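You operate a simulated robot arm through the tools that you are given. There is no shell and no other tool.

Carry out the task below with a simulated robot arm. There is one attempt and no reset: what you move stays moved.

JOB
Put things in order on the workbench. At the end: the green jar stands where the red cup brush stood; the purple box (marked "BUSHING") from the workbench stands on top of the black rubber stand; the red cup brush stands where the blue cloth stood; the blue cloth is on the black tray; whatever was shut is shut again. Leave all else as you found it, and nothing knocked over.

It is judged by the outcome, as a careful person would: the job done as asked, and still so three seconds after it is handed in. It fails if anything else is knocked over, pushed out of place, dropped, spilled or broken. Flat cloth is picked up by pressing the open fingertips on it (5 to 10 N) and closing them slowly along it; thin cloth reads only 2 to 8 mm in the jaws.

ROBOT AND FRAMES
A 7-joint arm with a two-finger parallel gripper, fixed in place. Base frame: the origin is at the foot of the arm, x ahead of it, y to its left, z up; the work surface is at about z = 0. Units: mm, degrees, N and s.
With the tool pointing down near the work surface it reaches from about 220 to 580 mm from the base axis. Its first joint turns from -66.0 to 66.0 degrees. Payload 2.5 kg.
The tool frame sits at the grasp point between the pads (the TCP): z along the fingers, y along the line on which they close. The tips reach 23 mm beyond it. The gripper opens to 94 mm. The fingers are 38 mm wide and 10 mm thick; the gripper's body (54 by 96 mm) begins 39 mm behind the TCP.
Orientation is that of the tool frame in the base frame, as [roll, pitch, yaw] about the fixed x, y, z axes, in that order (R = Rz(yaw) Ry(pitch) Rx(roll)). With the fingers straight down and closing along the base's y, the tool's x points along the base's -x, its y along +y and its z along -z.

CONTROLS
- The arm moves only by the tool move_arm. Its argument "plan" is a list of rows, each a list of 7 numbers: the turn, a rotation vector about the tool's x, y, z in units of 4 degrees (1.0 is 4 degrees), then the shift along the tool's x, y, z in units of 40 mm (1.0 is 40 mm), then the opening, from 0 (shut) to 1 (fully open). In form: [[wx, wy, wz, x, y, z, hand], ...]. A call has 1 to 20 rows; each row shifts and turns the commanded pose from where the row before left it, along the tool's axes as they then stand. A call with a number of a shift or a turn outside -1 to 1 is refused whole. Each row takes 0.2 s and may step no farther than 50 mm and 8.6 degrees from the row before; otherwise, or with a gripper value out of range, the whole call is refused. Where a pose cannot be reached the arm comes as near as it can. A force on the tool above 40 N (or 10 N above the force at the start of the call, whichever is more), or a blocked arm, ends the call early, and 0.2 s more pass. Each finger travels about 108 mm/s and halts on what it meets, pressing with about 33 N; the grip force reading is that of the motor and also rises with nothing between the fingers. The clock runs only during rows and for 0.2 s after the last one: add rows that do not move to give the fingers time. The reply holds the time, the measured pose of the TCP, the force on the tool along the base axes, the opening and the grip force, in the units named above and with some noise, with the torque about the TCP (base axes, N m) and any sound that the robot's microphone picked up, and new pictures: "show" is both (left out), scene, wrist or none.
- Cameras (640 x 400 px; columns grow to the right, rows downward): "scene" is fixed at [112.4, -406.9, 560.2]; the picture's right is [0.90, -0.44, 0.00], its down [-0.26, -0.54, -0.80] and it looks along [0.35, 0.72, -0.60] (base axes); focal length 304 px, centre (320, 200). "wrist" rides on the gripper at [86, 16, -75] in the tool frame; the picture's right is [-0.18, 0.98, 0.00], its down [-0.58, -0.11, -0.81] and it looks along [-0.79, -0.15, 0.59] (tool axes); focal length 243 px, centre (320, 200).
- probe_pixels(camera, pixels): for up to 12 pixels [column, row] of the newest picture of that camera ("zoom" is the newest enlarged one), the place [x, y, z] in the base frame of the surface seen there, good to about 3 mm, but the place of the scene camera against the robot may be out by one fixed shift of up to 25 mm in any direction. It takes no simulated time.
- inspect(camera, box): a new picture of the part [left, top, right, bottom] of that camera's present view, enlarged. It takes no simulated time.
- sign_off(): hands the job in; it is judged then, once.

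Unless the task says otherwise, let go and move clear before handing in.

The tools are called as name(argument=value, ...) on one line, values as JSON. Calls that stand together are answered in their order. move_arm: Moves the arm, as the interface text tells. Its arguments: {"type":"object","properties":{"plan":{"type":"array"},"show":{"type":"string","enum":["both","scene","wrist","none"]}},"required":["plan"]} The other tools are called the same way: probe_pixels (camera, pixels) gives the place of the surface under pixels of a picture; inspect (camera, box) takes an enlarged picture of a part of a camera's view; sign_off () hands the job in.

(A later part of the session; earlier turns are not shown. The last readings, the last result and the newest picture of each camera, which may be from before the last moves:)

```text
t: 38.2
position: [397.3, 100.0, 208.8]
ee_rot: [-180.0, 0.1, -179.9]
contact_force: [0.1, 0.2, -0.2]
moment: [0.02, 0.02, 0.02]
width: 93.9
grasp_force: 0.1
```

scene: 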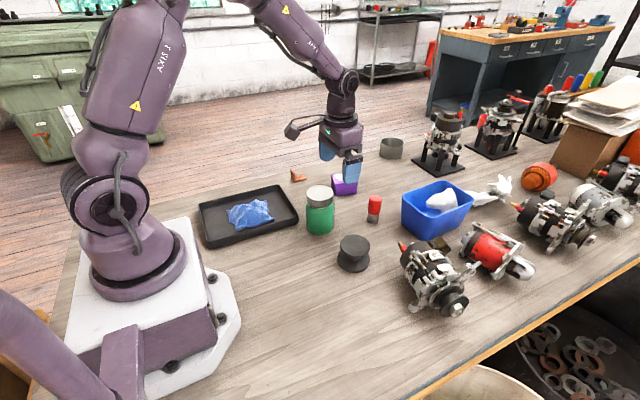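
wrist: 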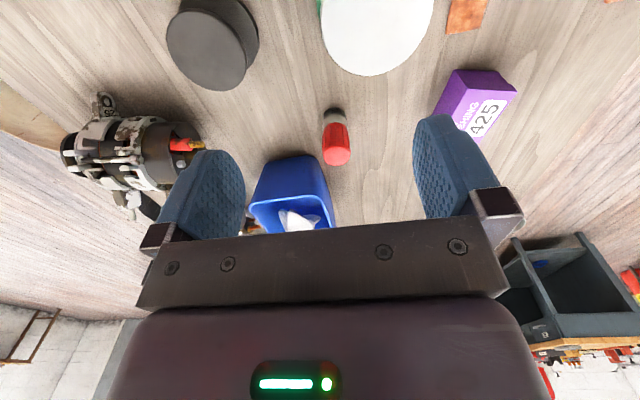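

The cloth lies in the tray (scene (250,214)). Brush shows at wrist (335,140), box at (475,98), bin at (290,190). I'll measure these.

inspect(camera="wrist", box=[240, 60, 528, 240])

probe_pixels(camera="wrist", pixels=[[322, 155], [350, 155], [336, 158], [336, 148], [336, 164], [334, 110], [325, 120], [345, 120], [335, 130], [325, 140], [347, 140], [336, 140]])

probe_pixels(camera="wrist", pixels=[[455, 72], [500, 70], [515, 88], [490, 78], [470, 90], [500, 95], [480, 130], [438, 110], [445, 90], [330, 205], [325, 165], [268, 165]])

probe_pixels(camera="wrist", pixels=[[322, 35], [432, 35], [377, 74], [377, 35], [340, 65], [415, 65], [167, 45], [245, 45], [206, 12], [206, 88], [206, 50], [255, 60]])

```text
2.22 times, centred on (384, 150) of wrist
```

zoom: 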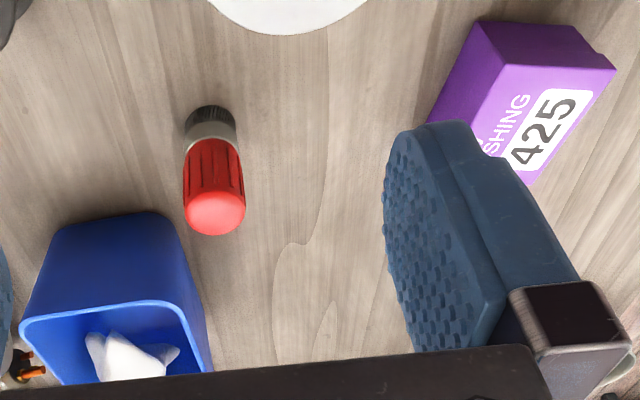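

```text
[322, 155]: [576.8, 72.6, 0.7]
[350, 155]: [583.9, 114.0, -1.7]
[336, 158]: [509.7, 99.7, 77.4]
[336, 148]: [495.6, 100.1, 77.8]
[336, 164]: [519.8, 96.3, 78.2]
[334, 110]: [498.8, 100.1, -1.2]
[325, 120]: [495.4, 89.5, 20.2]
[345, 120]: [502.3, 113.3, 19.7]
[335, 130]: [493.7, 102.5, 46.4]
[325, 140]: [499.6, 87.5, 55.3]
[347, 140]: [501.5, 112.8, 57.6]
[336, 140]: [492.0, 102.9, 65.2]
```

```text
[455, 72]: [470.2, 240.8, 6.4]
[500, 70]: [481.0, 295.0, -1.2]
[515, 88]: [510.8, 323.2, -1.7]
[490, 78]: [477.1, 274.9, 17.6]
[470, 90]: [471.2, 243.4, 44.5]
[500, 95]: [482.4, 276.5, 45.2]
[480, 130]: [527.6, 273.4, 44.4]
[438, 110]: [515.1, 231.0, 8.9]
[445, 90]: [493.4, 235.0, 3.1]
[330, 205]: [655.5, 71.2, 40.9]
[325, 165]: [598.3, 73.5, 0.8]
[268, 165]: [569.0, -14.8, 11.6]
```

```text
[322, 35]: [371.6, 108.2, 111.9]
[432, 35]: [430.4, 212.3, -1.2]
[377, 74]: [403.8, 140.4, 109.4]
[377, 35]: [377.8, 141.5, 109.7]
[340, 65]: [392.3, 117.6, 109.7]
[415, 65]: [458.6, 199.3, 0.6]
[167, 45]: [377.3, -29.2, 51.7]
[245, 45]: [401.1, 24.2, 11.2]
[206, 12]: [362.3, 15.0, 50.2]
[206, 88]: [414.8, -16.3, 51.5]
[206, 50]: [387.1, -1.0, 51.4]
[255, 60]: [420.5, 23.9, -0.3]
```

The brush is centred at about (506.5,100.5), 26 mm across and 78 tall; jar (371.5,140.5), 111 tall; stand (388.5,−0.5), top z≈51; bin starts beyond x≈560. I'll move above the brush and descend part way.

move_arm(plan=[[0, 0, 0, -0.7, 0, 0, 0.7], [0, 0, 0, -0.8, 0, 0, 0.7], [0, 0, 0, -0.8, 0, 0, 0.7], [0, 0, 0, -0.43, 0, 0, 0.7], [0, 0, 0, 0, 0, 0.8, 0.7], [0, 0, 0, 0, 0, 0.8, 0.7], [0, 0, 0, 0, 0, 0.6, 0.7], [0, 0, 0, 0, 0, 0, 0.7]])

```text
t: 40.0
position: [507.1, 102.3, 121.4]
ee_rot: [180.0, 0.0, -179.9]
contact_force: [1.1, 0.2, -0.1]
moment: [0.0, 0.01, 0.0]
width: 65.9
grasp_force: 0.0
```

scene: 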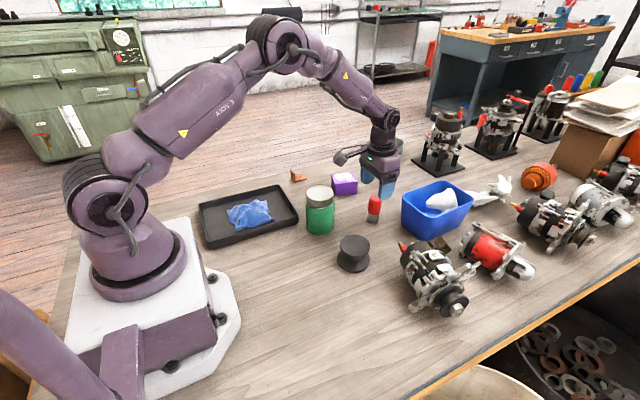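
wrist: 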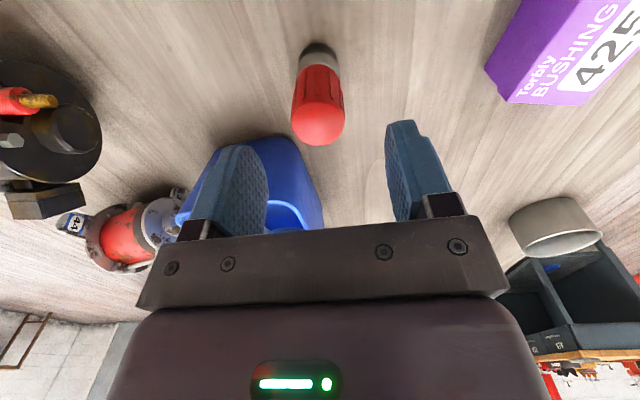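

The brush sits between the fingers, but the camera bracket would pass close to the jar's lid. I'll check the bin's nearest points before turning the wrist to move the bracket away from the jar.

probe_pixels(camera="wrist", pixels=[[270, 138], [297, 142], [240, 142], [310, 190], [318, 225], [205, 170], [318, 135], [295, 110], [344, 110], [318, 143], [302, 62], [337, 62]])

inspect(camera="scene", box=[280, 120, 480, 245])

```text
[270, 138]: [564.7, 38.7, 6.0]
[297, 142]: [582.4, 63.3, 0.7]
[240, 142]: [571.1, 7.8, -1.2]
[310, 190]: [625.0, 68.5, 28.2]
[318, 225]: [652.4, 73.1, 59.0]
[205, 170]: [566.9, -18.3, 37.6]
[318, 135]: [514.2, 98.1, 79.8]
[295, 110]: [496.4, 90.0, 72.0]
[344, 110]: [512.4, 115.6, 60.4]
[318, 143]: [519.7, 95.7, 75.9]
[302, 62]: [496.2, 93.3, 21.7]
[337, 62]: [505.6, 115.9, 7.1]
```

```text
3.20 times, centred on (380, 182) of scene
```

zoom: 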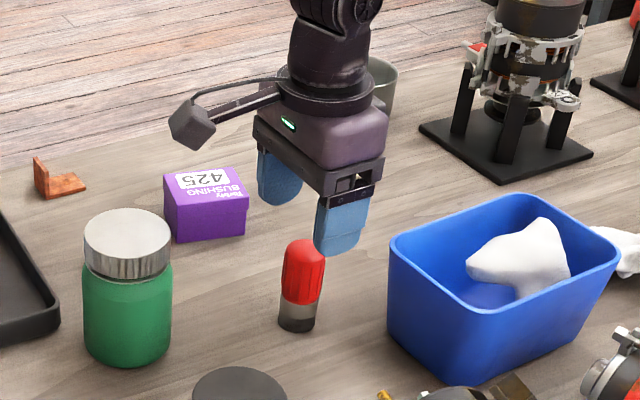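

The bin's wall begins at x≈563, well clear. I'll rotate 30° so the bracket swings to the −y side away from the jar, then descend over the brush.

move_arm(plan=[[0, 0, -1, 0, 0, 0, 0.7], [0, 0, -1, 0, 0, 0, 0.7], [0, 0, -1, 0, 0, 0, 0.7], [0, 0, -1, 0, 0, 0, 0.7], [0, 0, -1, 0, 0, 0, 0.7], [0, 0, -1, 0, 0, 0, 0.7], [0, 0, -1, 0, 0, 0, 0.7], [0, 0, -0.5, 0, 0, 0, 0.7], [0, 0, 0, 0, 0, 0.5, 0.7], [0, 0, 0, 0, 0, 0.3, 0.7], [0, 0, 0, 0, 0, 0, 0.7]])

```text
t: 42.4
position: [505.3, 101.6, 89.8]
ee_rot: [-179.9, 0.1, -149.8]
contact_force: [-0.1, 0.1, 0.8]
moment: [0.01, -0.01, 0.04]
width: 65.8
grasp_force: 0.0
```

scene: 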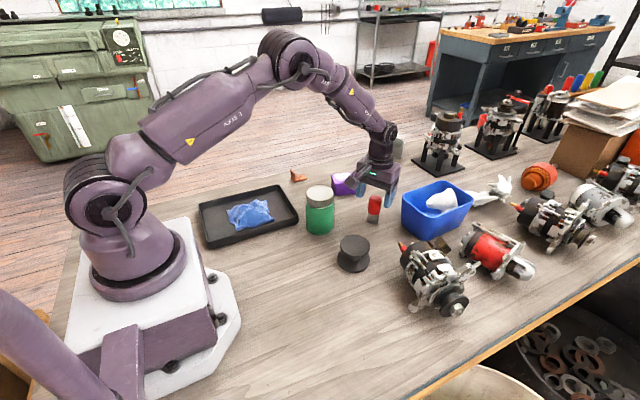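
wrist: 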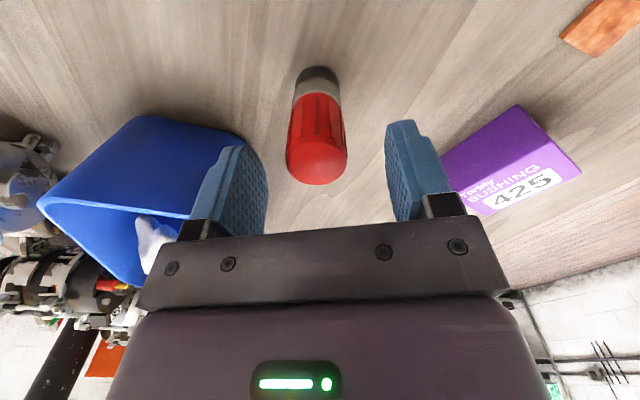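

The brush is centred between the fingers. I'll descend to z≈52.

move_arm(plan=[[0, 0, 0, 0, 0, 0.4, 0.7], [0, 0, 0, 0, 0, 0.35, 0.7], [0, 0, 0, 0, 0, 0.2, 0.7], [0, 0, 0, 0, 0, 0, 0.7]])

```text
t: 43.4
position: [506.7, 101.5, 51.2]
ee_rot: [-179.9, 0.0, -149.8]
contact_force: [-0.4, 1.0, 0.5]
moment: [0.01, 0.05, 0.0]
width: 65.8
grasp_force: 0.0
```

scene: 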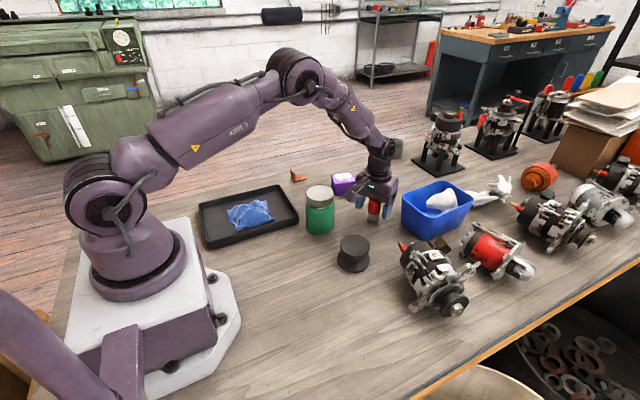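
wrist: 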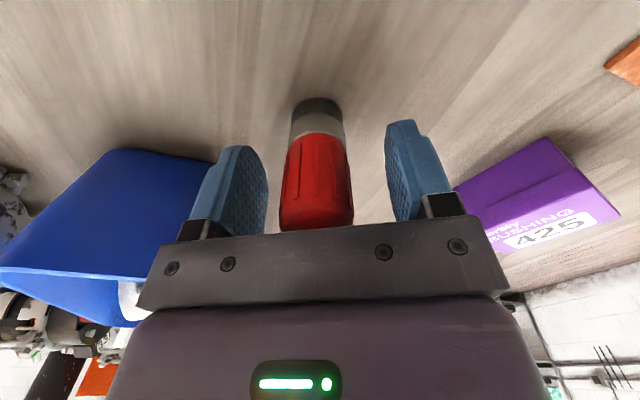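

The brush stands between the pads with room both sides. I'll close on it.

move_arm(plan=[[0, 0, 0, 0, 0, 0, 0.6], [0, 0, 0, 0, 0, 0, 0.5], [0, 0, 0, 0, 0, 0, 0.42], [0, 0, 0, 0, 0, 0, 0.36], [0, 0, 0, 0, 0, 0, 0.3], [0, 0, 0, 0, 0, 0, 0.24], [0, 0, 0, 0, 0, 0, 0.18], [0, 0, 0, 0, 0, 0, 0.15], [0, 0, 0, 0, 0, 0, 0.15]], show="wrist")

```text
t: 45.4
position: [507.4, 101.6, 52.1]
ee_rot: [-179.9, 0.2, -149.9]
contact_force: [-0.3, 0.0, 0.7]
moment: [0.04, 0.01, 0.02]
width: 30.7
grasp_force: 33.0
```

wrist: 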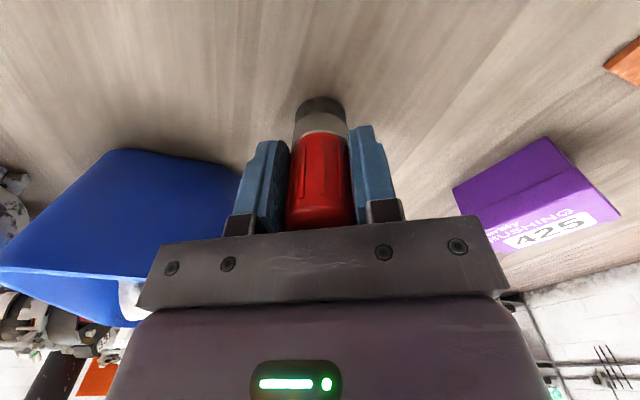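

The brush is gripped (30.7 mm, 33 N). I'll lift it straight up, rotate the wrist back in the air, then carry it toward the cloth's old spot.

move_arm(plan=[[0, 0, 0, 0, 0, -0.3, 0.15], [0, 0, 0, 0, 0, -0.7, 0.15], [0, 0, 0, 0, 0, -0.8, 0.15], [0, 0, 0, 0, 0, -0.8, 0.15], [0, 0, 0, 0, 0, -0.8, 0.15], [0, 0, 1, 0, 0, -0.6, 0.15], [0, 0, 1, 0, 0, 0, 0.15], [0, 0, 1, 0, 0, 0, 0.15], [0, 0, 1, 0, 0, 0, 0.15], [0, 0, 1, 0, 0, 0, 0.15], [0, 0, 1, 0, 0, 0, 0.15], [0, 0, 1, 0, 0, 0, 0.15], [0, 0, 1, 0, 0, 0, 0.15], [0, 0, 1, 0, 0, 0, 0.15], [0, 0, 1, 0, 0, 0, 0.15], [0, 0, 1, 0, 0, 0, 0.15], [0, 0, 1, 0, 0, 0, 0.15], [0, 0, 1, 0, 0, 0, 0.15], [0, 0, 1, 0, 0, 0, 0.15], [0, 0, 1, 0, 0, 0, 0.15]])

```text
t: 49.6
position: [505.4, 102.3, 213.9]
ee_rot: [-180.0, 0.1, 150.0]
contact_force: [-0.3, 0.2, -1.2]
moment: [0.0, 0.01, -0.01]
width: 30.8
grasp_force: 33.2
```

scene: 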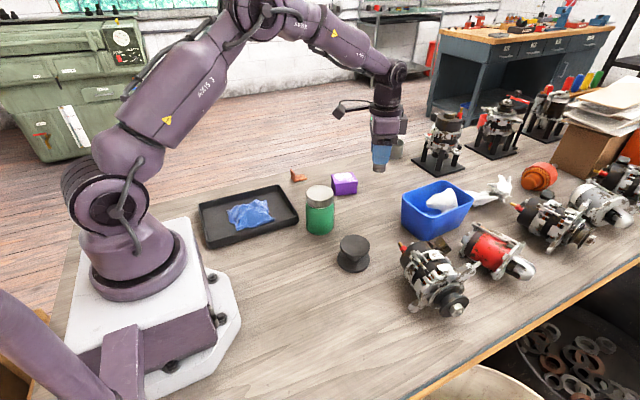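
wrist: 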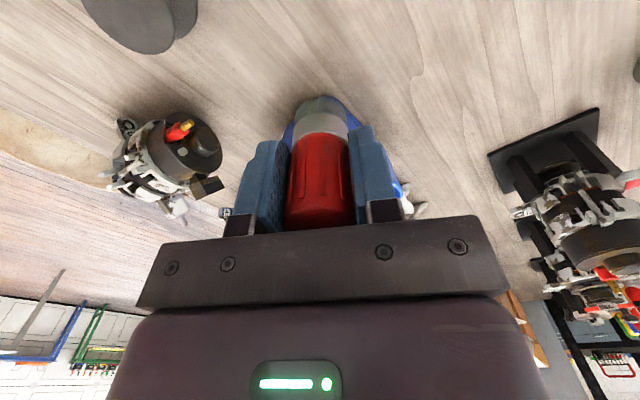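

The brush is held upright. I'll carry it at z≈214 to above (270.5,−160.5).

move_arm(plan=[[0, 0, 0, 0.08, -0.4, 0, 0.15], [0, 0, 0, 0.16, -0.75, 0, 0.15], [0, 0, 0, 0.16, -0.75, 0, 0.15], [0, 0, 0, 0.16, -0.75, 0, 0.15], [0, 0, 0, 0.16, -0.75, 0, 0.15], [0, 0, 0, 0.16, -0.75, 0, 0.15], [0, 0, 0, 0.16, -0.75, 0, 0.15], [0, 0, 0, 0.16, -0.75, 0, 0.15], [0, 0, 0, 0.16, -0.75, 0, 0.15], [0, 0, 0, 0.16, -0.75, 0, 0.15], [0, 0, 0, 0.16, -0.75, 0, 0.15], [0, 0, 0, 0.12, -0.5, 0, 0.15], [0, 0, 0, 0, -0.23, 0, 0.15], [0, 0, 0, 0, 0, 0.7, 0.15], [0, 0, 0, 0, 0, 0.8, 0.15], [0, 0, 0, 0, 0, 0.8, 0.15], [0, 0, 0, 0, 0, 0.6, 0.15], [0, 0, 0, 0, 0, 0.3, 0.15], [0, 0, 0, 0, 0, 0, 0.15]])

```text
t: 53.6
position: [271.8, -160.4, 83.0]
ee_rot: [179.9, 0.2, 150.1]
contact_force: [-0.2, 0.4, -1.4]
moment: [0.0, -0.03, 0.04]
width: 30.4
grasp_force: 33.5
```

scene: 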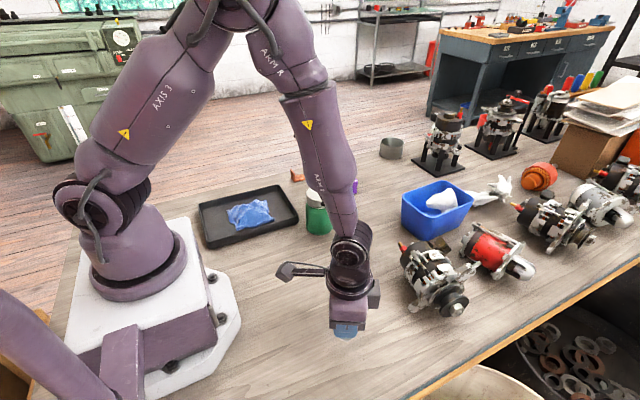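
wrist: 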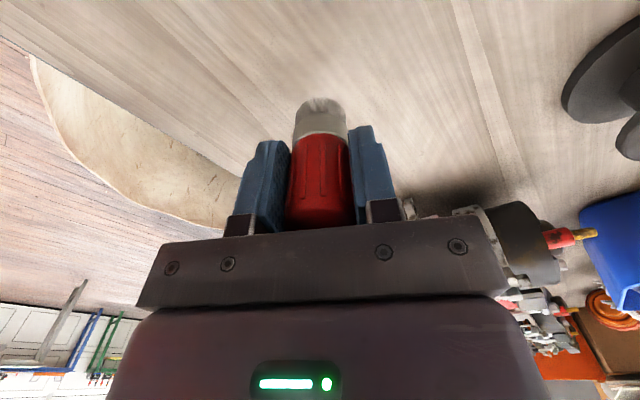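

The brush hangs over (271.8,−160.4), clear of everything. I'll lower it slowly to the bench.

move_arm(plan=[[0, 0, 0, 0, 0, 0.3, 0.15], [0, 0, 0, 0, 0, 0.25, 0.15], [0, 0, 0, 0, 0, 0.14, 0.15], [0, 0, 0, 0, 0, 0.03, 0.15], [0, 0, 0, 0, 0, 0, 0.15]], show="wrist")

```text
t: 54.8
position: [272.3, -162.4, 53.4]
ee_rot: [179.9, 0.1, 150.1]
contact_force: [0.2, 0.4, -2.2]
moment: [-0.02, 0.05, -0.01]
width: 30.6
grasp_force: 33.0
```

wrist: 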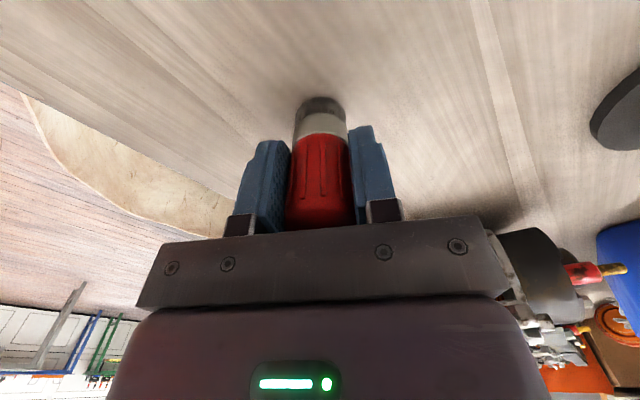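

Still hanging (force −2 N, no support yet). I'll step down a millimetre at a time.

move_arm(plan=[[0, 0, 0, 0, 0, 0.03, 0.15], [0, 0, 0, 0, 0, 0.02, 0.15], [0, 0, 0, 0, 0, 0, 0.15]], show="none")

```text
t: 55.6
position: [271.0, -161.9, 52.7]
ee_rot: [179.9, 0.2, 150.2]
contact_force: [0.3, 0.3, -0.5]
moment: [0.01, -0.02, -0.01]
width: 30.6
grasp_force: 33.6
```

move_arm(plan=[[0, 0, 0, 0, 0, 0.025, 0.15], [0, 0, 0, 0, 0, 0, 0.15]], show="none")

```text
t: 56.2
position: [271.2, -161.0, 52.4]
ee_rot: [179.8, 0.1, 150.2]
contact_force: [-4.1, 2.3, 13.8]
moment: [-0.04, 0.07, -0.02]
width: 30.5
grasp_force: 33.4
```

The upward force rose to about 14 N, so the brush stands on the bench. I'll open slowly and then rise straight up.

move_arm(plan=[[0, 0, 0, 0, 0, -0.02, 0.15], [0, 0, 0, 0, 0, 0, 0.34], [0, 0, 0, 0, 0, 0, 0.38], [0, 0, 0, 0, 0, 0, 0.45], [0, 0, 0, 0, 0, 0, 0.6], [0, 0, 0, 0, 0, 0, 0.75], [0, 0, 0, 0, 0, 0, 0.75], [0, 0, 0, 0, 0, -0.3, 0.75], [0, 0, 0, 0, 0, -0.6, 0.75], [0, 0, 0, 0, 0, -0.9, 0.75], [0, 0, 0, 0, 0, -0.9, 0.75], [0, 0, 0, 0, 0, -0.9, 0.75], [0, 0, 0, 0, 0, -0.4, 0.75]])

```text
t: 59.0
position: [269.2, -163.3, 213.1]
ee_rot: [179.9, 0.1, 150.1]
contact_force: [-0.1, 0.5, 0.5]
moment: [-0.05, -0.03, -0.01]
width: 70.5
grasp_force: 0.0
```

scene: 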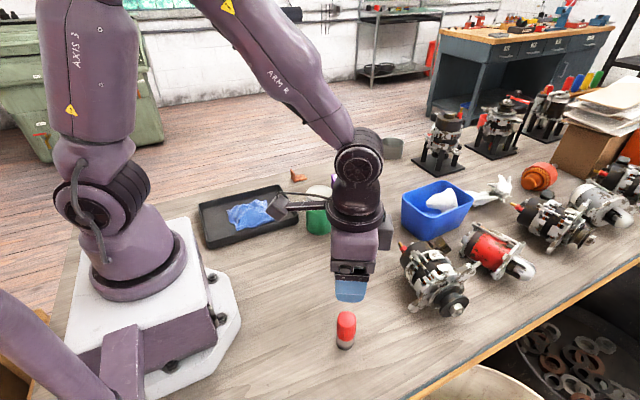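
wrist: 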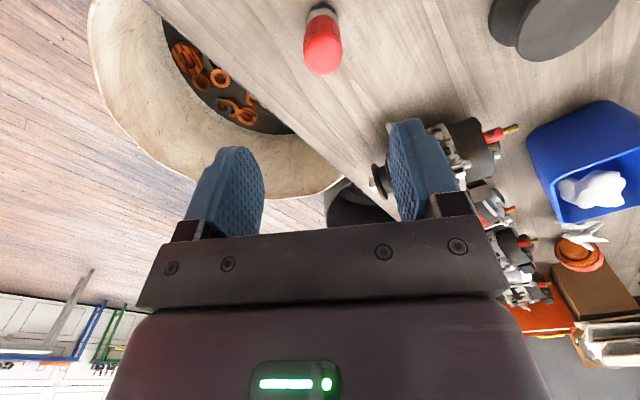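

The brush stands upright at the cloth's old place (wrist (322,45)). Next the jar: I'll go above (371.5,140.5) with the jaws open and turn back to closing along y.

move_arm(plan=[[0, 0, 0, 0.159, 0.786, 0, 1], [0, 0, 0, 0.159, 0.786, 0, 1], [0, 0, 0, 0.159, 0.786, 0, 1], [0, 0, 0, 0.159, 0.786, 0, 1], [0, 0, 0, 0.159, 0.786, 0, 1], [0, 0, 0, 0.159, 0.786, 0, 1], [0, 0, 0, 0.159, 0.786, 0, 1], [0, 0, 0, 0.159, 0.786, 0, 1], [0, 0, 0, 0.159, 0.786, 0, 1], [0, 0, 0, 0.159, 0.786, 0, 1], [0, 0, -1, 0, 0, 0, 1], [0, 0, -1, 0, 0, 0, 1], [0, 0, -1, 0, 0, 0, 1], [0, 0, -1, 0, 0, 0, 1], [0, 0, -1, 0, 0, 0, 1], [0, 0, -1, 0, 0, 0, 1], [0, 0, -1, 0, 0, 0, 1], [0, 0, -0.5, 0, 0, 0, 1], [0, 0, 0, 0, 0, 0, 1]])

```text
t: 63.0
position: [373.4, 142.6, 212.3]
ee_rot: [-180.0, 0.0, -179.9]
contact_force: [0.0, 0.7, 0.3]
moment: [-0.01, 0.01, 0.02]
width: 93.9
grasp_force: 0.1
```

scene: 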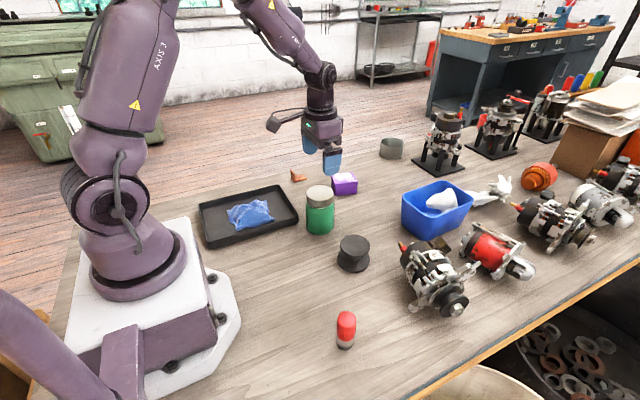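
wrist: 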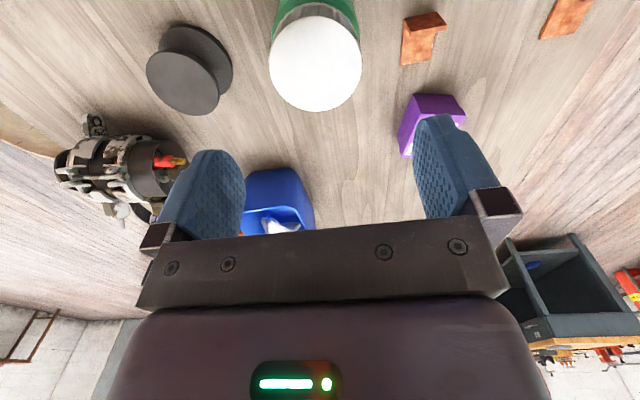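

The jar's lid is at wrist (315,62). I'll probe its rim and body to refine the centre and diameters.

probe_pixels(camera="wrist", pixels=[[272, 62], [359, 62], [315, 18], [315, 109], [315, 62], [285, 95], [345, 95], [276, 35], [356, 35], [290, 10], [345, 10], [315, 5]])

inspect(camera="scene", box=[280, 170, 360, 240])

probe_pixels(camera="scene", pixels=[[308, 215], [332, 215], [308, 192], [332, 192], [320, 202], [320, 212], [320, 225], [320, 207], [346, 318], [345, 345], [336, 330], [355, 330]])

```text
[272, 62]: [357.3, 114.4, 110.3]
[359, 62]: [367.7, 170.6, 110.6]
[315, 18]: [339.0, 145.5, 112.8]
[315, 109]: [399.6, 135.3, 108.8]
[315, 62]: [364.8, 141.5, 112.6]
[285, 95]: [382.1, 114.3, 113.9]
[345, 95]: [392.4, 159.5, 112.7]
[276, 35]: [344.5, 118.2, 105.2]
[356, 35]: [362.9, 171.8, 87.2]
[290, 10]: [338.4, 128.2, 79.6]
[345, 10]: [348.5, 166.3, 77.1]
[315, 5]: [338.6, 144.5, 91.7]
```

```text
5.71 times, centred on (320, 205) of scene
```

zoom: 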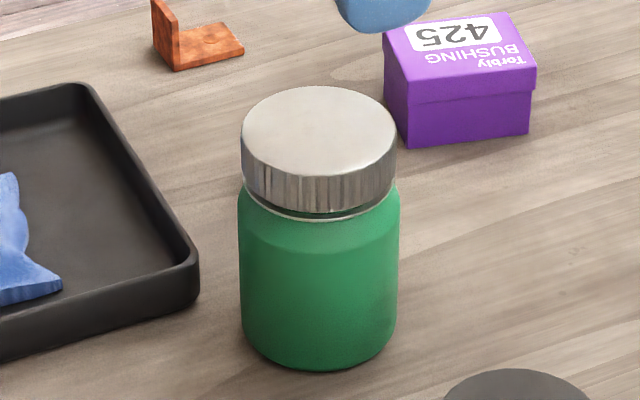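

```text
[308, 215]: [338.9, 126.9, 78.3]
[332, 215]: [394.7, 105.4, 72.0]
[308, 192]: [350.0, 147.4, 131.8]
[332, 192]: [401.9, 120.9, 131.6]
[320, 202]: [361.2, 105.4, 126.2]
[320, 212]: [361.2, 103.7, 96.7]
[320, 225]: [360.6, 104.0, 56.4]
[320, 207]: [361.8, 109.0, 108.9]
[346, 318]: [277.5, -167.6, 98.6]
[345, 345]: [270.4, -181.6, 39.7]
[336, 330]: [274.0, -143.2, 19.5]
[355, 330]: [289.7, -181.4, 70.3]
```

The jar's centre is about (369.5,141) with a diameter near 64 mm, so it fits with 14 mm clearance each side. I'll align and descend over it to z≈79.

move_arm(plan=[[0, 0, 0, 0.1, -0.04, 0.5, 1], [0, 0, 0, 0, 0, 0.8, 1], [0, 0, 0, 0, 0, 0.8, 1], [0, 0, 0, 0, 0, 0.4, 1], [0, 0, 0, 0, 0, 0, 1]])

```text
t: 64.2
position: [367.8, 139.4, 112.9]
ee_rot: [179.9, 0.1, -179.9]
contact_force: [0.1, 0.4, 0.1]
moment: [0.0, -0.03, 0.02]
width: 93.8
grasp_force: 0.1
```

scene: 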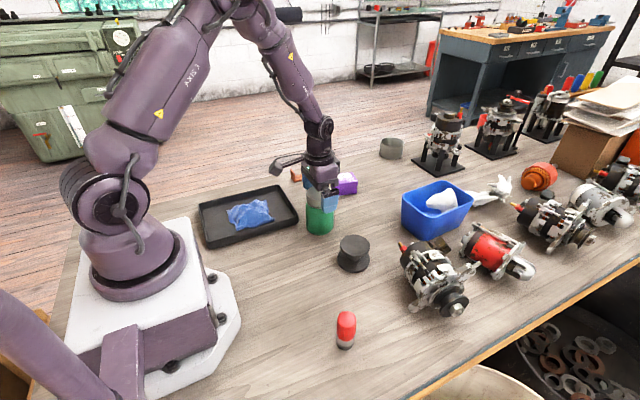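
wrist: 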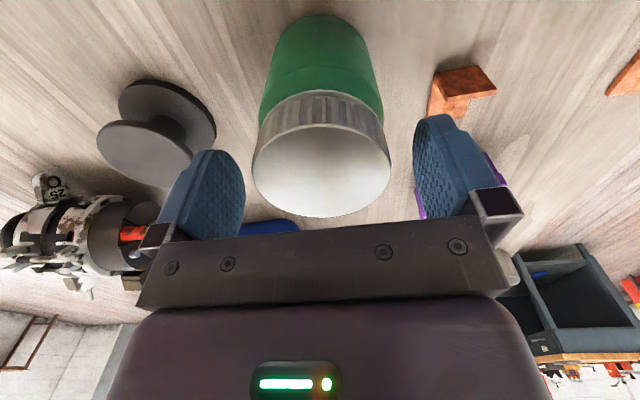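

The lid is between the fingers, roughly centred. I'll descend another 33 mm and close gently.

move_arm(plan=[[0, 0, 0, -0.04, 0.03, 0.4, 1], [0, 0, 0, 0, 0, 0.3, 1], [0, 0, 0, 0, 0, 0.13, 1], [0, 0, 0, 0, 0, 0, 1]], show="wrist")

move_arm(plan=[[0, 0, 0, 0, 0, 0, 0.9], [0, 0, 0, 0, 0, 0, 0.84], [0, 0, 0, 0, 0, 0, 0.79], [0, 0, 0, 0, 0, 0, 0.75], [0, 0, 0, 0, 0, 0, 0.71], [0, 0, 0, 0, 0, 0, 0.67], [0, 0, 0, 0, 0, 0, 0.63], [0, 0, 0, 0, 0, 0, 0.55], [0, 0, 0, 0, 0, 0, 0.5]])

```text
t: 65.2
position: [371.5, 142.6, 80.6]
ee_rot: [-179.9, 0.2, -179.9]
contact_force: [0.4, 0.7, -0.4]
moment: [0.03, -0.02, 0.0]
width: 94.1
grasp_force: 0.1
```

wrist: 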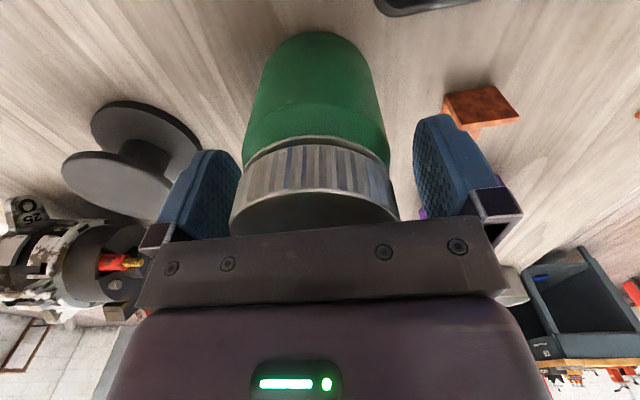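

```text
t: 67.2
position: [369.7, 142.0, 81.0]
ee_rot: [-179.9, 0.1, -179.8]
contact_force: [-0.2, -1.5, 0.1]
moment: [-0.03, -0.03, 0.02]
width: 71.7
grasp_force: 32.9
```

scene: 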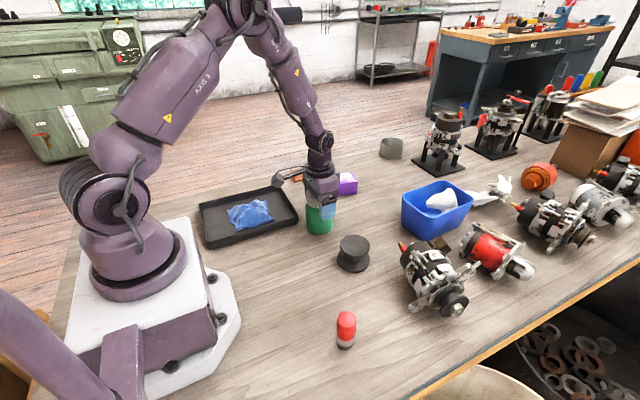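
wrist: 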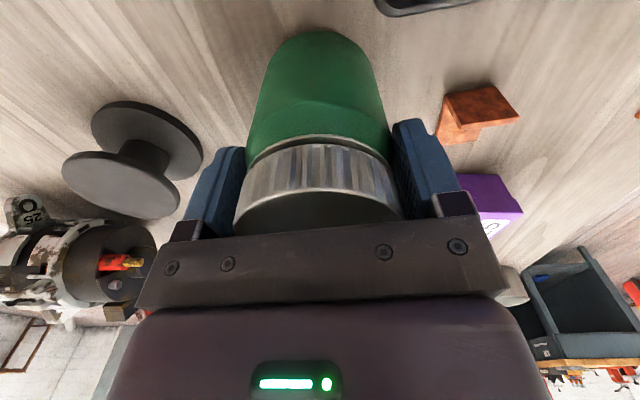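

The jar is gripped at 71.7 mm with 33 N. I'll lift a little to test the hold.

move_arm(plan=[[0, 0, 0, 0, 0, -0.15, 0.5], [0, 0, 0, 0, 0, -0.25, 0.5], [0, 0, 0, 0, 0, -0.2, 0.5], [0, 0, 0, 0, 0, 0, 0.5]])

```text
t: 68.2
position: [370.9, 141.1, 105.2]
ee_rot: [-180.0, 0.1, -180.0]
contact_force: [0.1, 1.0, -4.6]
moment: [-0.02, -0.02, 0.01]
width: 71.7
grasp_force: 32.8
```

scene: 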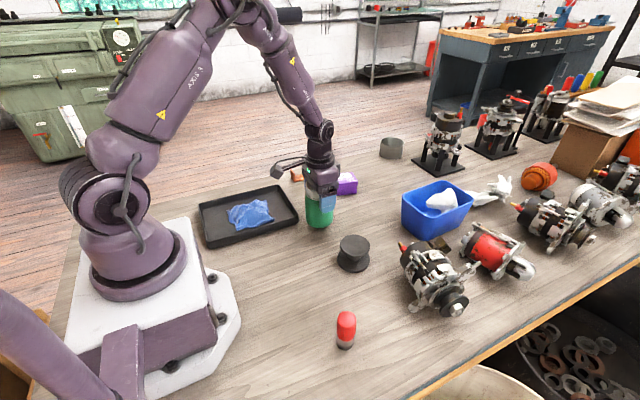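
wrist: 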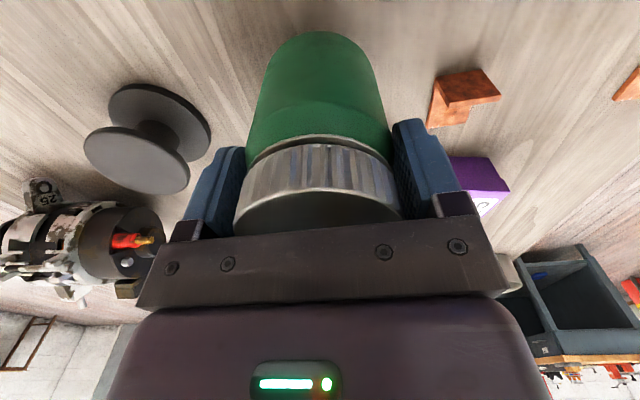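

The jar is held firmly (about 0.45 kg). I'll raise it and move to above the brush's old place (506.5,101).

move_arm(plan=[[0, 0, 0, 0, 0, -0.5, 0.5], [0, 0, 0, 0, 0, -0.5, 0.5], [0, 0, 0, -0.4, -0.12, 0, 0.5], [0, 0, 0, -0.65, -0.19, 0, 0.5], [0, 0, 0, -0.65, -0.19, 0, 0.5], [0, 0, 0, -0.65, -0.19, 0, 0.5], [0, 0, 0, -0.65, -0.19, 0, 0.5], [0, 0, 0, -0.4, -0.12, 0, 0.5], [0, 0, 0, 0, 0, 0.5, 0.5], [0, 0, 0, 0, 0, 0.5, 0.5], [0, 0, 0, 0, 0, 0, 0.5]])

```text
t: 70.6
position: [506.8, 101.6, 103.9]
ee_rot: [-180.0, 0.2, -180.0]
contact_force: [-0.9, 0.3, -4.6]
moment: [0.02, 0.02, 0.02]
width: 71.7
grasp_force: 33.2
```

scene: 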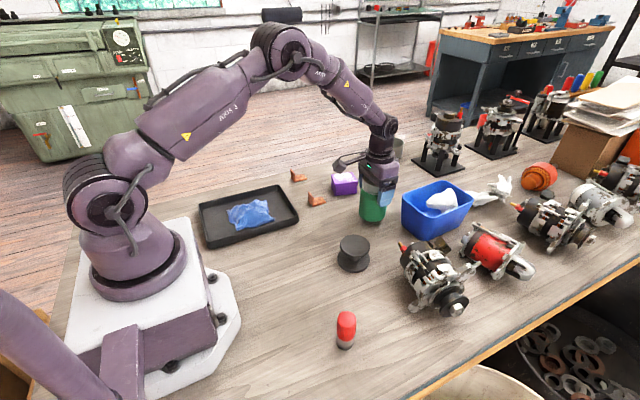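
wrist: 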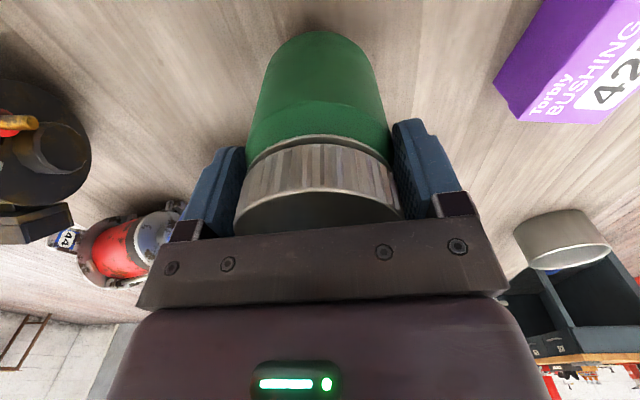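

The jar is over the brush's old spot, clear of the bin. I'll lower it slowly to the bench.

move_arm(plan=[[0, 0, 0, 0, 0, 0.25, 0.5], [0, 0, 0, 0, 0, 0.2, 0.5], [0, 0, 0, 0, 0, 0.06, 0.5], [0, 0, 0, 0, 0, 0.02, 0.5], [0, 0, 0, 0, 0, 0, 0.5]], show="none")

```text
t: 71.8
position: [505.8, 102.1, 82.5]
ee_rot: [-180.0, 0.1, -179.8]
contact_force: [-0.7, -1.1, -4.2]
moment: [-0.02, -0.02, 0.02]
width: 71.7
grasp_force: 32.8
```

move_arm(plan=[[0, 0, 0, 0, 0, 0.025, 0.5], [0, 0, 0, 0, 0, 0, 0.5]], show="none")

```text
t: 72.4
position: [506.7, 102.3, 81.6]
ee_rot: [-179.9, 0.1, -179.9]
contact_force: [0.0, -0.5, -4.5]
moment: [0.0, 0.0, -0.03]
width: 71.5
grasp_force: 32.9
```

Still hanging at −4.5 N. Another small step down.

move_arm(plan=[[0, 0, 0, 0, 0, 0.025, 0.5], [0, 0, 0, 0, 0, 0, 0.5]], show="none")

```text
t: 73.0
position: [506.4, 102.8, 80.6]
ee_rot: [-179.9, 0.1, -179.9]
contact_force: [0.2, -0.4, -3.8]
moment: [-0.01, 0.01, 0.05]
width: 71.4
grasp_force: 32.7
```

move_arm(plan=[[0, 0, 0, 0, 0, 0.025, 0.5], [0, 0, 0, 0, 0, 0, 0.5]], show="none")

```text
t: 73.6
position: [506.3, 102.3, 80.1]
ee_rot: [180.0, 0.1, -179.9]
contact_force: [-0.9, 0.4, -0.8]
moment: [0.06, 0.11, 0.05]
width: 71.5
grasp_force: 32.9
```

The load has dropped to about −0.8 N, so the jar is resting on the bench. I'll open slowly and rise straight up.

move_arm(plan=[[0, 0, 0, 0, 0, 0.01, 0.5], [0, 0, 0, 0, 0, 0, 0.77], [0, 0, 0, 0, 0, 0, 0.8], [0, 0, 0, 0, 0, 0, 0.86], [0, 0, 0, 0, 0, 0, 0.93], [0, 0, 0, 0, 0, 0, 1], [0, 0, 0, 0, 0, 0, 1], [0, 0, 0, 0, 0, -0.3, 1], [0, 0, 0, 0, 0, -0.5, 1], [0, 0, 0, 0, 0, -0.8, 1], [0, 0, 0, 0, 0, -0.8, 1], [0, 0, 0, 0, 0, -0.6, 1], [0, 0, 0, 0, 0, 0, 1]])

```text
t: 76.4
position: [506.9, 101.7, 203.2]
ee_rot: [180.0, 0.2, -179.8]
contact_force: [-0.1, -0.2, -0.7]
moment: [0.03, 0.0, 0.01]
width: 94.2
grasp_force: 0.1
```

scene: 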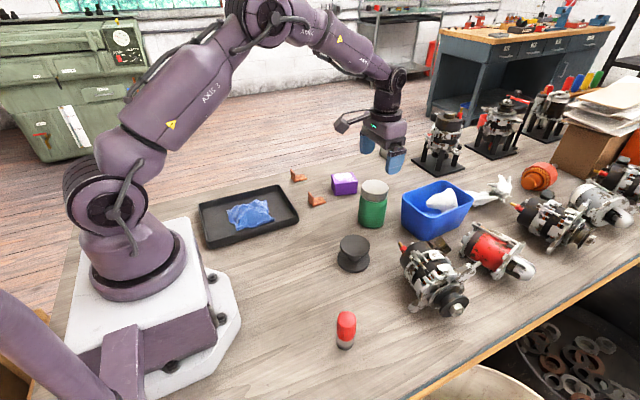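
wrist: 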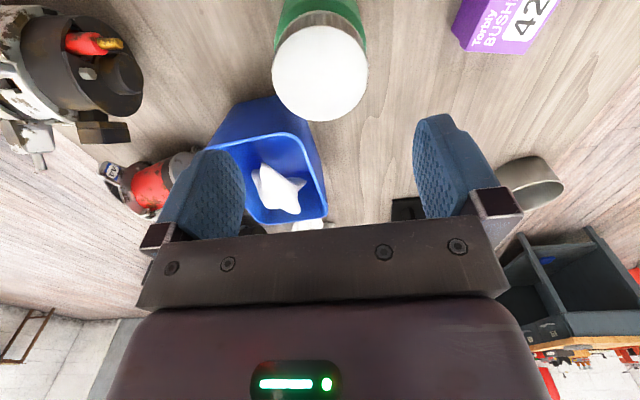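

The jar stands in the brush's old place, upright. Next I'll move to a viewpoint for the purple box.

move_arm(plan=[[0, 0, 0, 0.5, 0.8, 0, 1], [0, 0, 0, 0.5, 0.8, 0, 1], [0, 0, 0, 0.5, 0.8, 0, 1], [0, 0, 0, 0.45, 0.8, 0, 1], [0, 0, 0, 0, 0, 0, 1]])

```text
t: 77.6
position: [428.8, 232.3, 199.7]
ee_rot: [179.9, 0.1, -180.0]
contact_force: [-0.2, 0.9, 0.9]
moment: [0.0, 0.01, 0.01]
width: 93.8
grasp_force: 0.1
```

scene: 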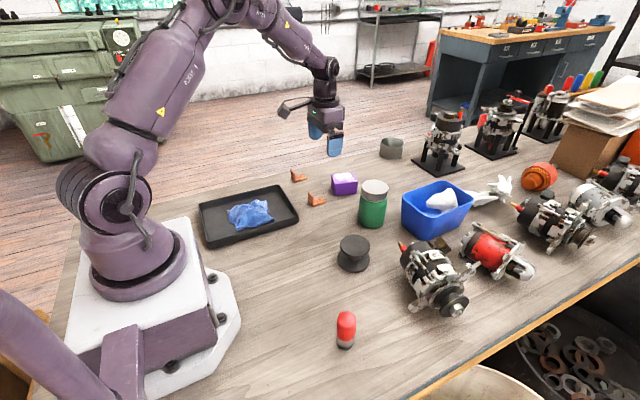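
wrist: 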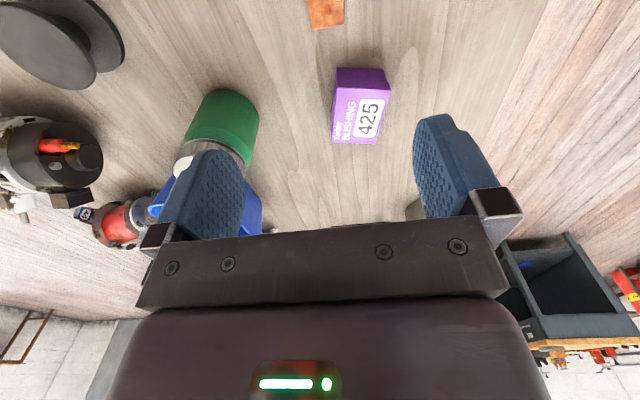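

The box is fully visible at wrist (360,108). I'll measure its top corners and base.

inspect(camera="wrist", box=[312, 55, 408, 155])

probe_pixels(camera="wrist", pixels=[[337, 91], [387, 92], [334, 140], [377, 141], [360, 110], [345, 115], [380, 115], [360, 92], [356, 138], [339, 72], [383, 73], [360, 80]])

inspect(camera="scene", box=[315, 160, 395, 235])

```text
4.00 times, centred on (360, 105) of wrist
```

zoom: 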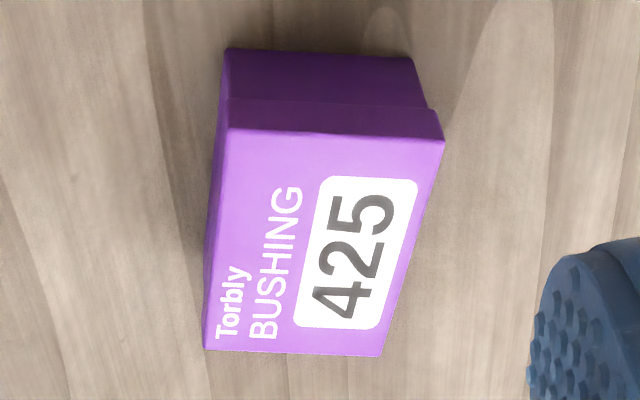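

```text
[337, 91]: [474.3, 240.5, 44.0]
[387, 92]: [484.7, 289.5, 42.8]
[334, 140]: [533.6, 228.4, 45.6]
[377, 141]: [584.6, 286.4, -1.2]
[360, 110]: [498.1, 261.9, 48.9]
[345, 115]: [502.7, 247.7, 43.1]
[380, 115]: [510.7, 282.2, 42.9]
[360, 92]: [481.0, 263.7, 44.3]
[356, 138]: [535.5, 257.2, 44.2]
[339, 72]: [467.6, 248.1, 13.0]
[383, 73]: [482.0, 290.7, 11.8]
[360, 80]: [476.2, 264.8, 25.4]
```

```text
5.33 times, centred on (355, 198) of scene
```

zoom: 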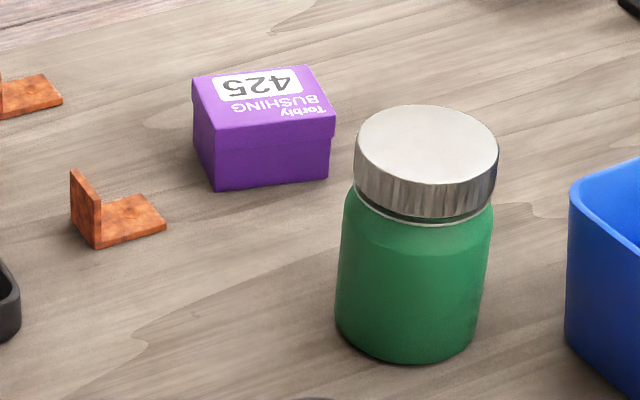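

The box top is 60×50 mm at z≈44, centred near (509,259) and turned about −12°. I'll turn 12°, come down a little and go above it; it's close to the reach limit, so I'll check the pose.

move_arm(plan=[[0, 0, 0, -0.4, 0.13, 0.5, 1], [0, 0, 0, -0.55, 0.18, 0.7, 1], [0, 0, 0, -0.55, 0.18, 0.7, 0.85], [0, 0, 0, -0.5, 0.18, 0.4, 0.85], [0, 0, 1, 0, 0, 0, 0.85], [0, 0, 1, 0, 0, 0, 0.85], [0, 0, 1, 0, 0, 0, 0.85], [0, 0, 0, 0, 0, 0, 0.85]])

```text
t: 79.4
position: [509.3, 257.0, 108.6]
ee_rot: [180.0, 0.2, 168.0]
contact_force: [-0.3, -0.7, 0.7]
moment: [-0.03, -0.01, 0.01]
width: 80.0
grasp_force: 0.0
```

scene: 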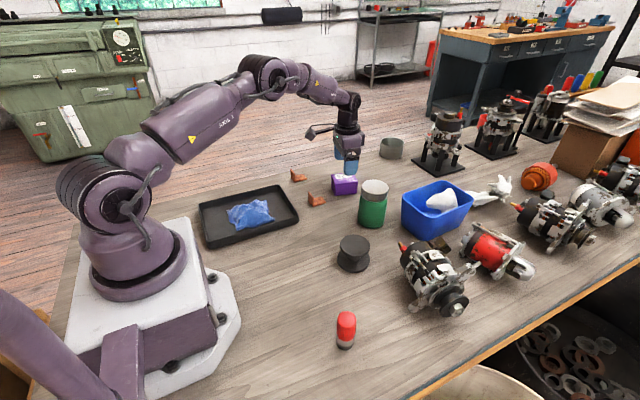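
wrist: 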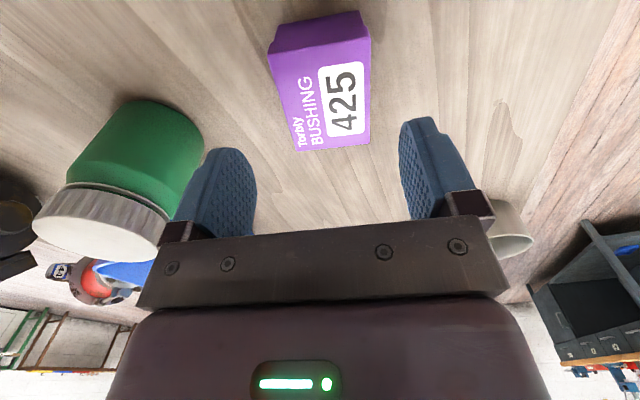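

The box edges run nearly parallel to the fingers. I'll re-probe its corners to centre exactly.

probe_pixels(camera="wrist", pixels=[[272, 56], [369, 42], [299, 148], [368, 141], [320, 95], [287, 100], [369, 95], [335, 146], [320, 50], [275, 35], [358, 14], [320, 30]])

```text
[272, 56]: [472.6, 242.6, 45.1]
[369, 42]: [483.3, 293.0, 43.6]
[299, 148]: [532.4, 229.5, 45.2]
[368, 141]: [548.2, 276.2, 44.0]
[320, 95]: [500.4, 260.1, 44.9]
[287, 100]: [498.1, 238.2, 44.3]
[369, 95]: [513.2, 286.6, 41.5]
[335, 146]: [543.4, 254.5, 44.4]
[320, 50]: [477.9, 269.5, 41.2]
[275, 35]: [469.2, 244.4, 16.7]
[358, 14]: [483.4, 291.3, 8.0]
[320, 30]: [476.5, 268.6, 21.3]
```

The box centre is (509,260). I'll shift 3 mm and descend to just above the bench around it.

move_arm(plan=[[0, 0, 0, 0.02, 0.07, 0.3, 0.85], [0, 0, 0, 0, 0, 0.6, 0.85], [0, 0, 0, 0, 0, 0.5, 0.85], [0, 0, 0, 0, 0, 0.3, 0.85], [0, 0, 0, 0, 0, 0.2, 0.85], [0, 0, 0, 0, 0, 0.1, 0.85], [0, 0, 0, 0, 0, 0, 0.85]])

```text
t: 81.0
position: [508.5, 260.5, 28.0]
ee_rot: [180.0, 0.2, 168.1]
contact_force: [0.2, -0.5, -0.6]
moment: [0.01, -0.02, -0.03]
width: 79.7
grasp_force: 0.0
```

scene: 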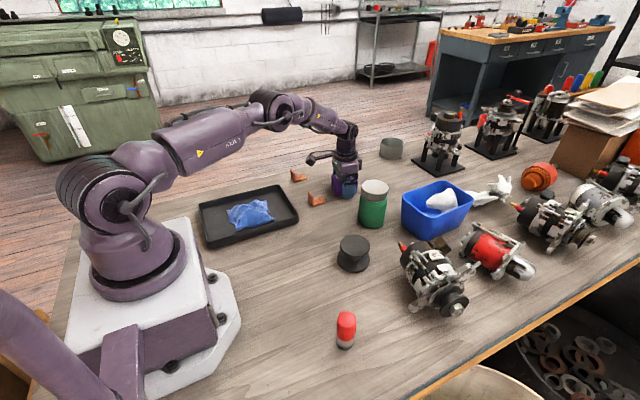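
wrist: 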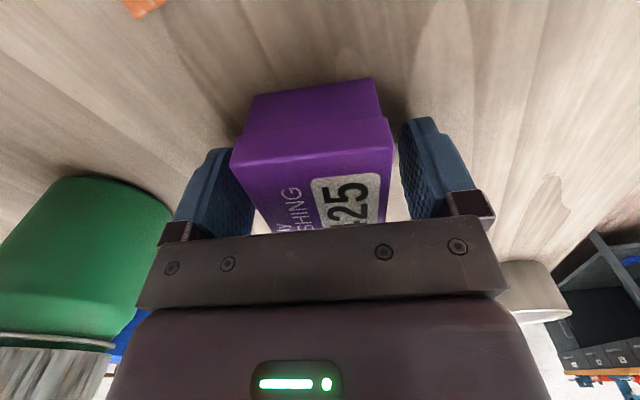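

The box sits between the fingers with the tips at z≈5. I'll close slowly.

move_arm(plan=[[0, 0, 0, 0, 0, 0, 0.78], [0, 0, 0, 0, 0, 0, 0.72], [0, 0, 0, 0, 0, 0, 0.67], [0, 0, 0, 0, 0, 0, 0.62], [0, 0, 0, 0, 0, 0, 0.58], [0, 0, 0, 0, 0, 0, 0.54], [0, 0, 0, 0, 0, 0, 0.5], [0, 0, 0, 0, 0, 0, 0.45], [0, 0, 0, 0, 0, 0, 0.4], [0, 0, 0, 0, 0, 0, 0.35]], show="wrist")

```text
t: 83.2
position: [507.4, 259.6, 28.2]
ee_rot: [180.0, 0.2, 168.1]
contact_force: [-0.4, -0.1, 0.6]
moment: [-0.02, -0.01, 0.04]
width: 54.4
grasp_force: 32.6
```

wrist: 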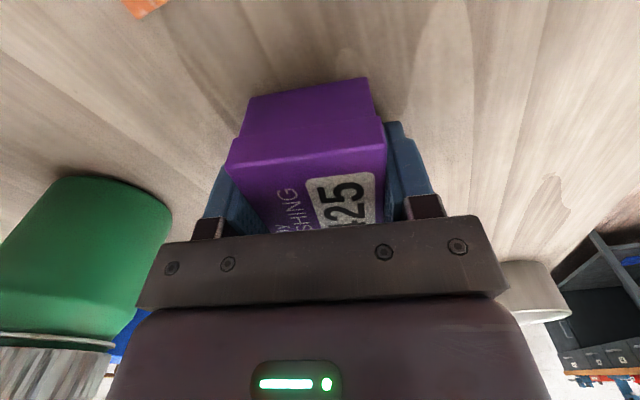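

Gripped at 54.4 mm. I'll do a small test lift.

move_arm(plan=[[0, 0, 0, 0, 0, -0.15, 0.35], [0, 0, 0, 0, 0, -0.3, 0.35], [0, 0, 0, 0, 0, -0.3, 0.35], [0, 0, 0, 0, 0, 0, 0.35]])

```text
t: 84.2
position: [508.6, 259.0, 58.5]
ee_rot: [180.0, 0.1, 168.1]
contact_force: [0.1, -0.7, 0.6]
moment: [0.0, 0.02, -0.02]
width: 54.4
grasp_force: 33.1
```

scene: 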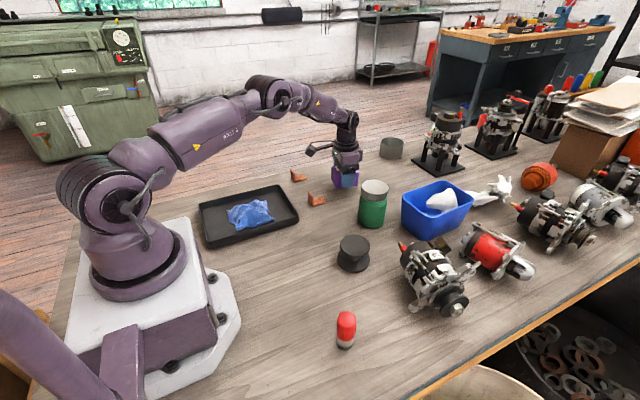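
wrist: 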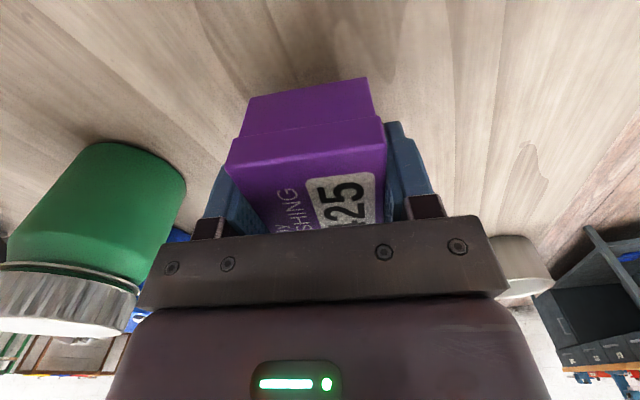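

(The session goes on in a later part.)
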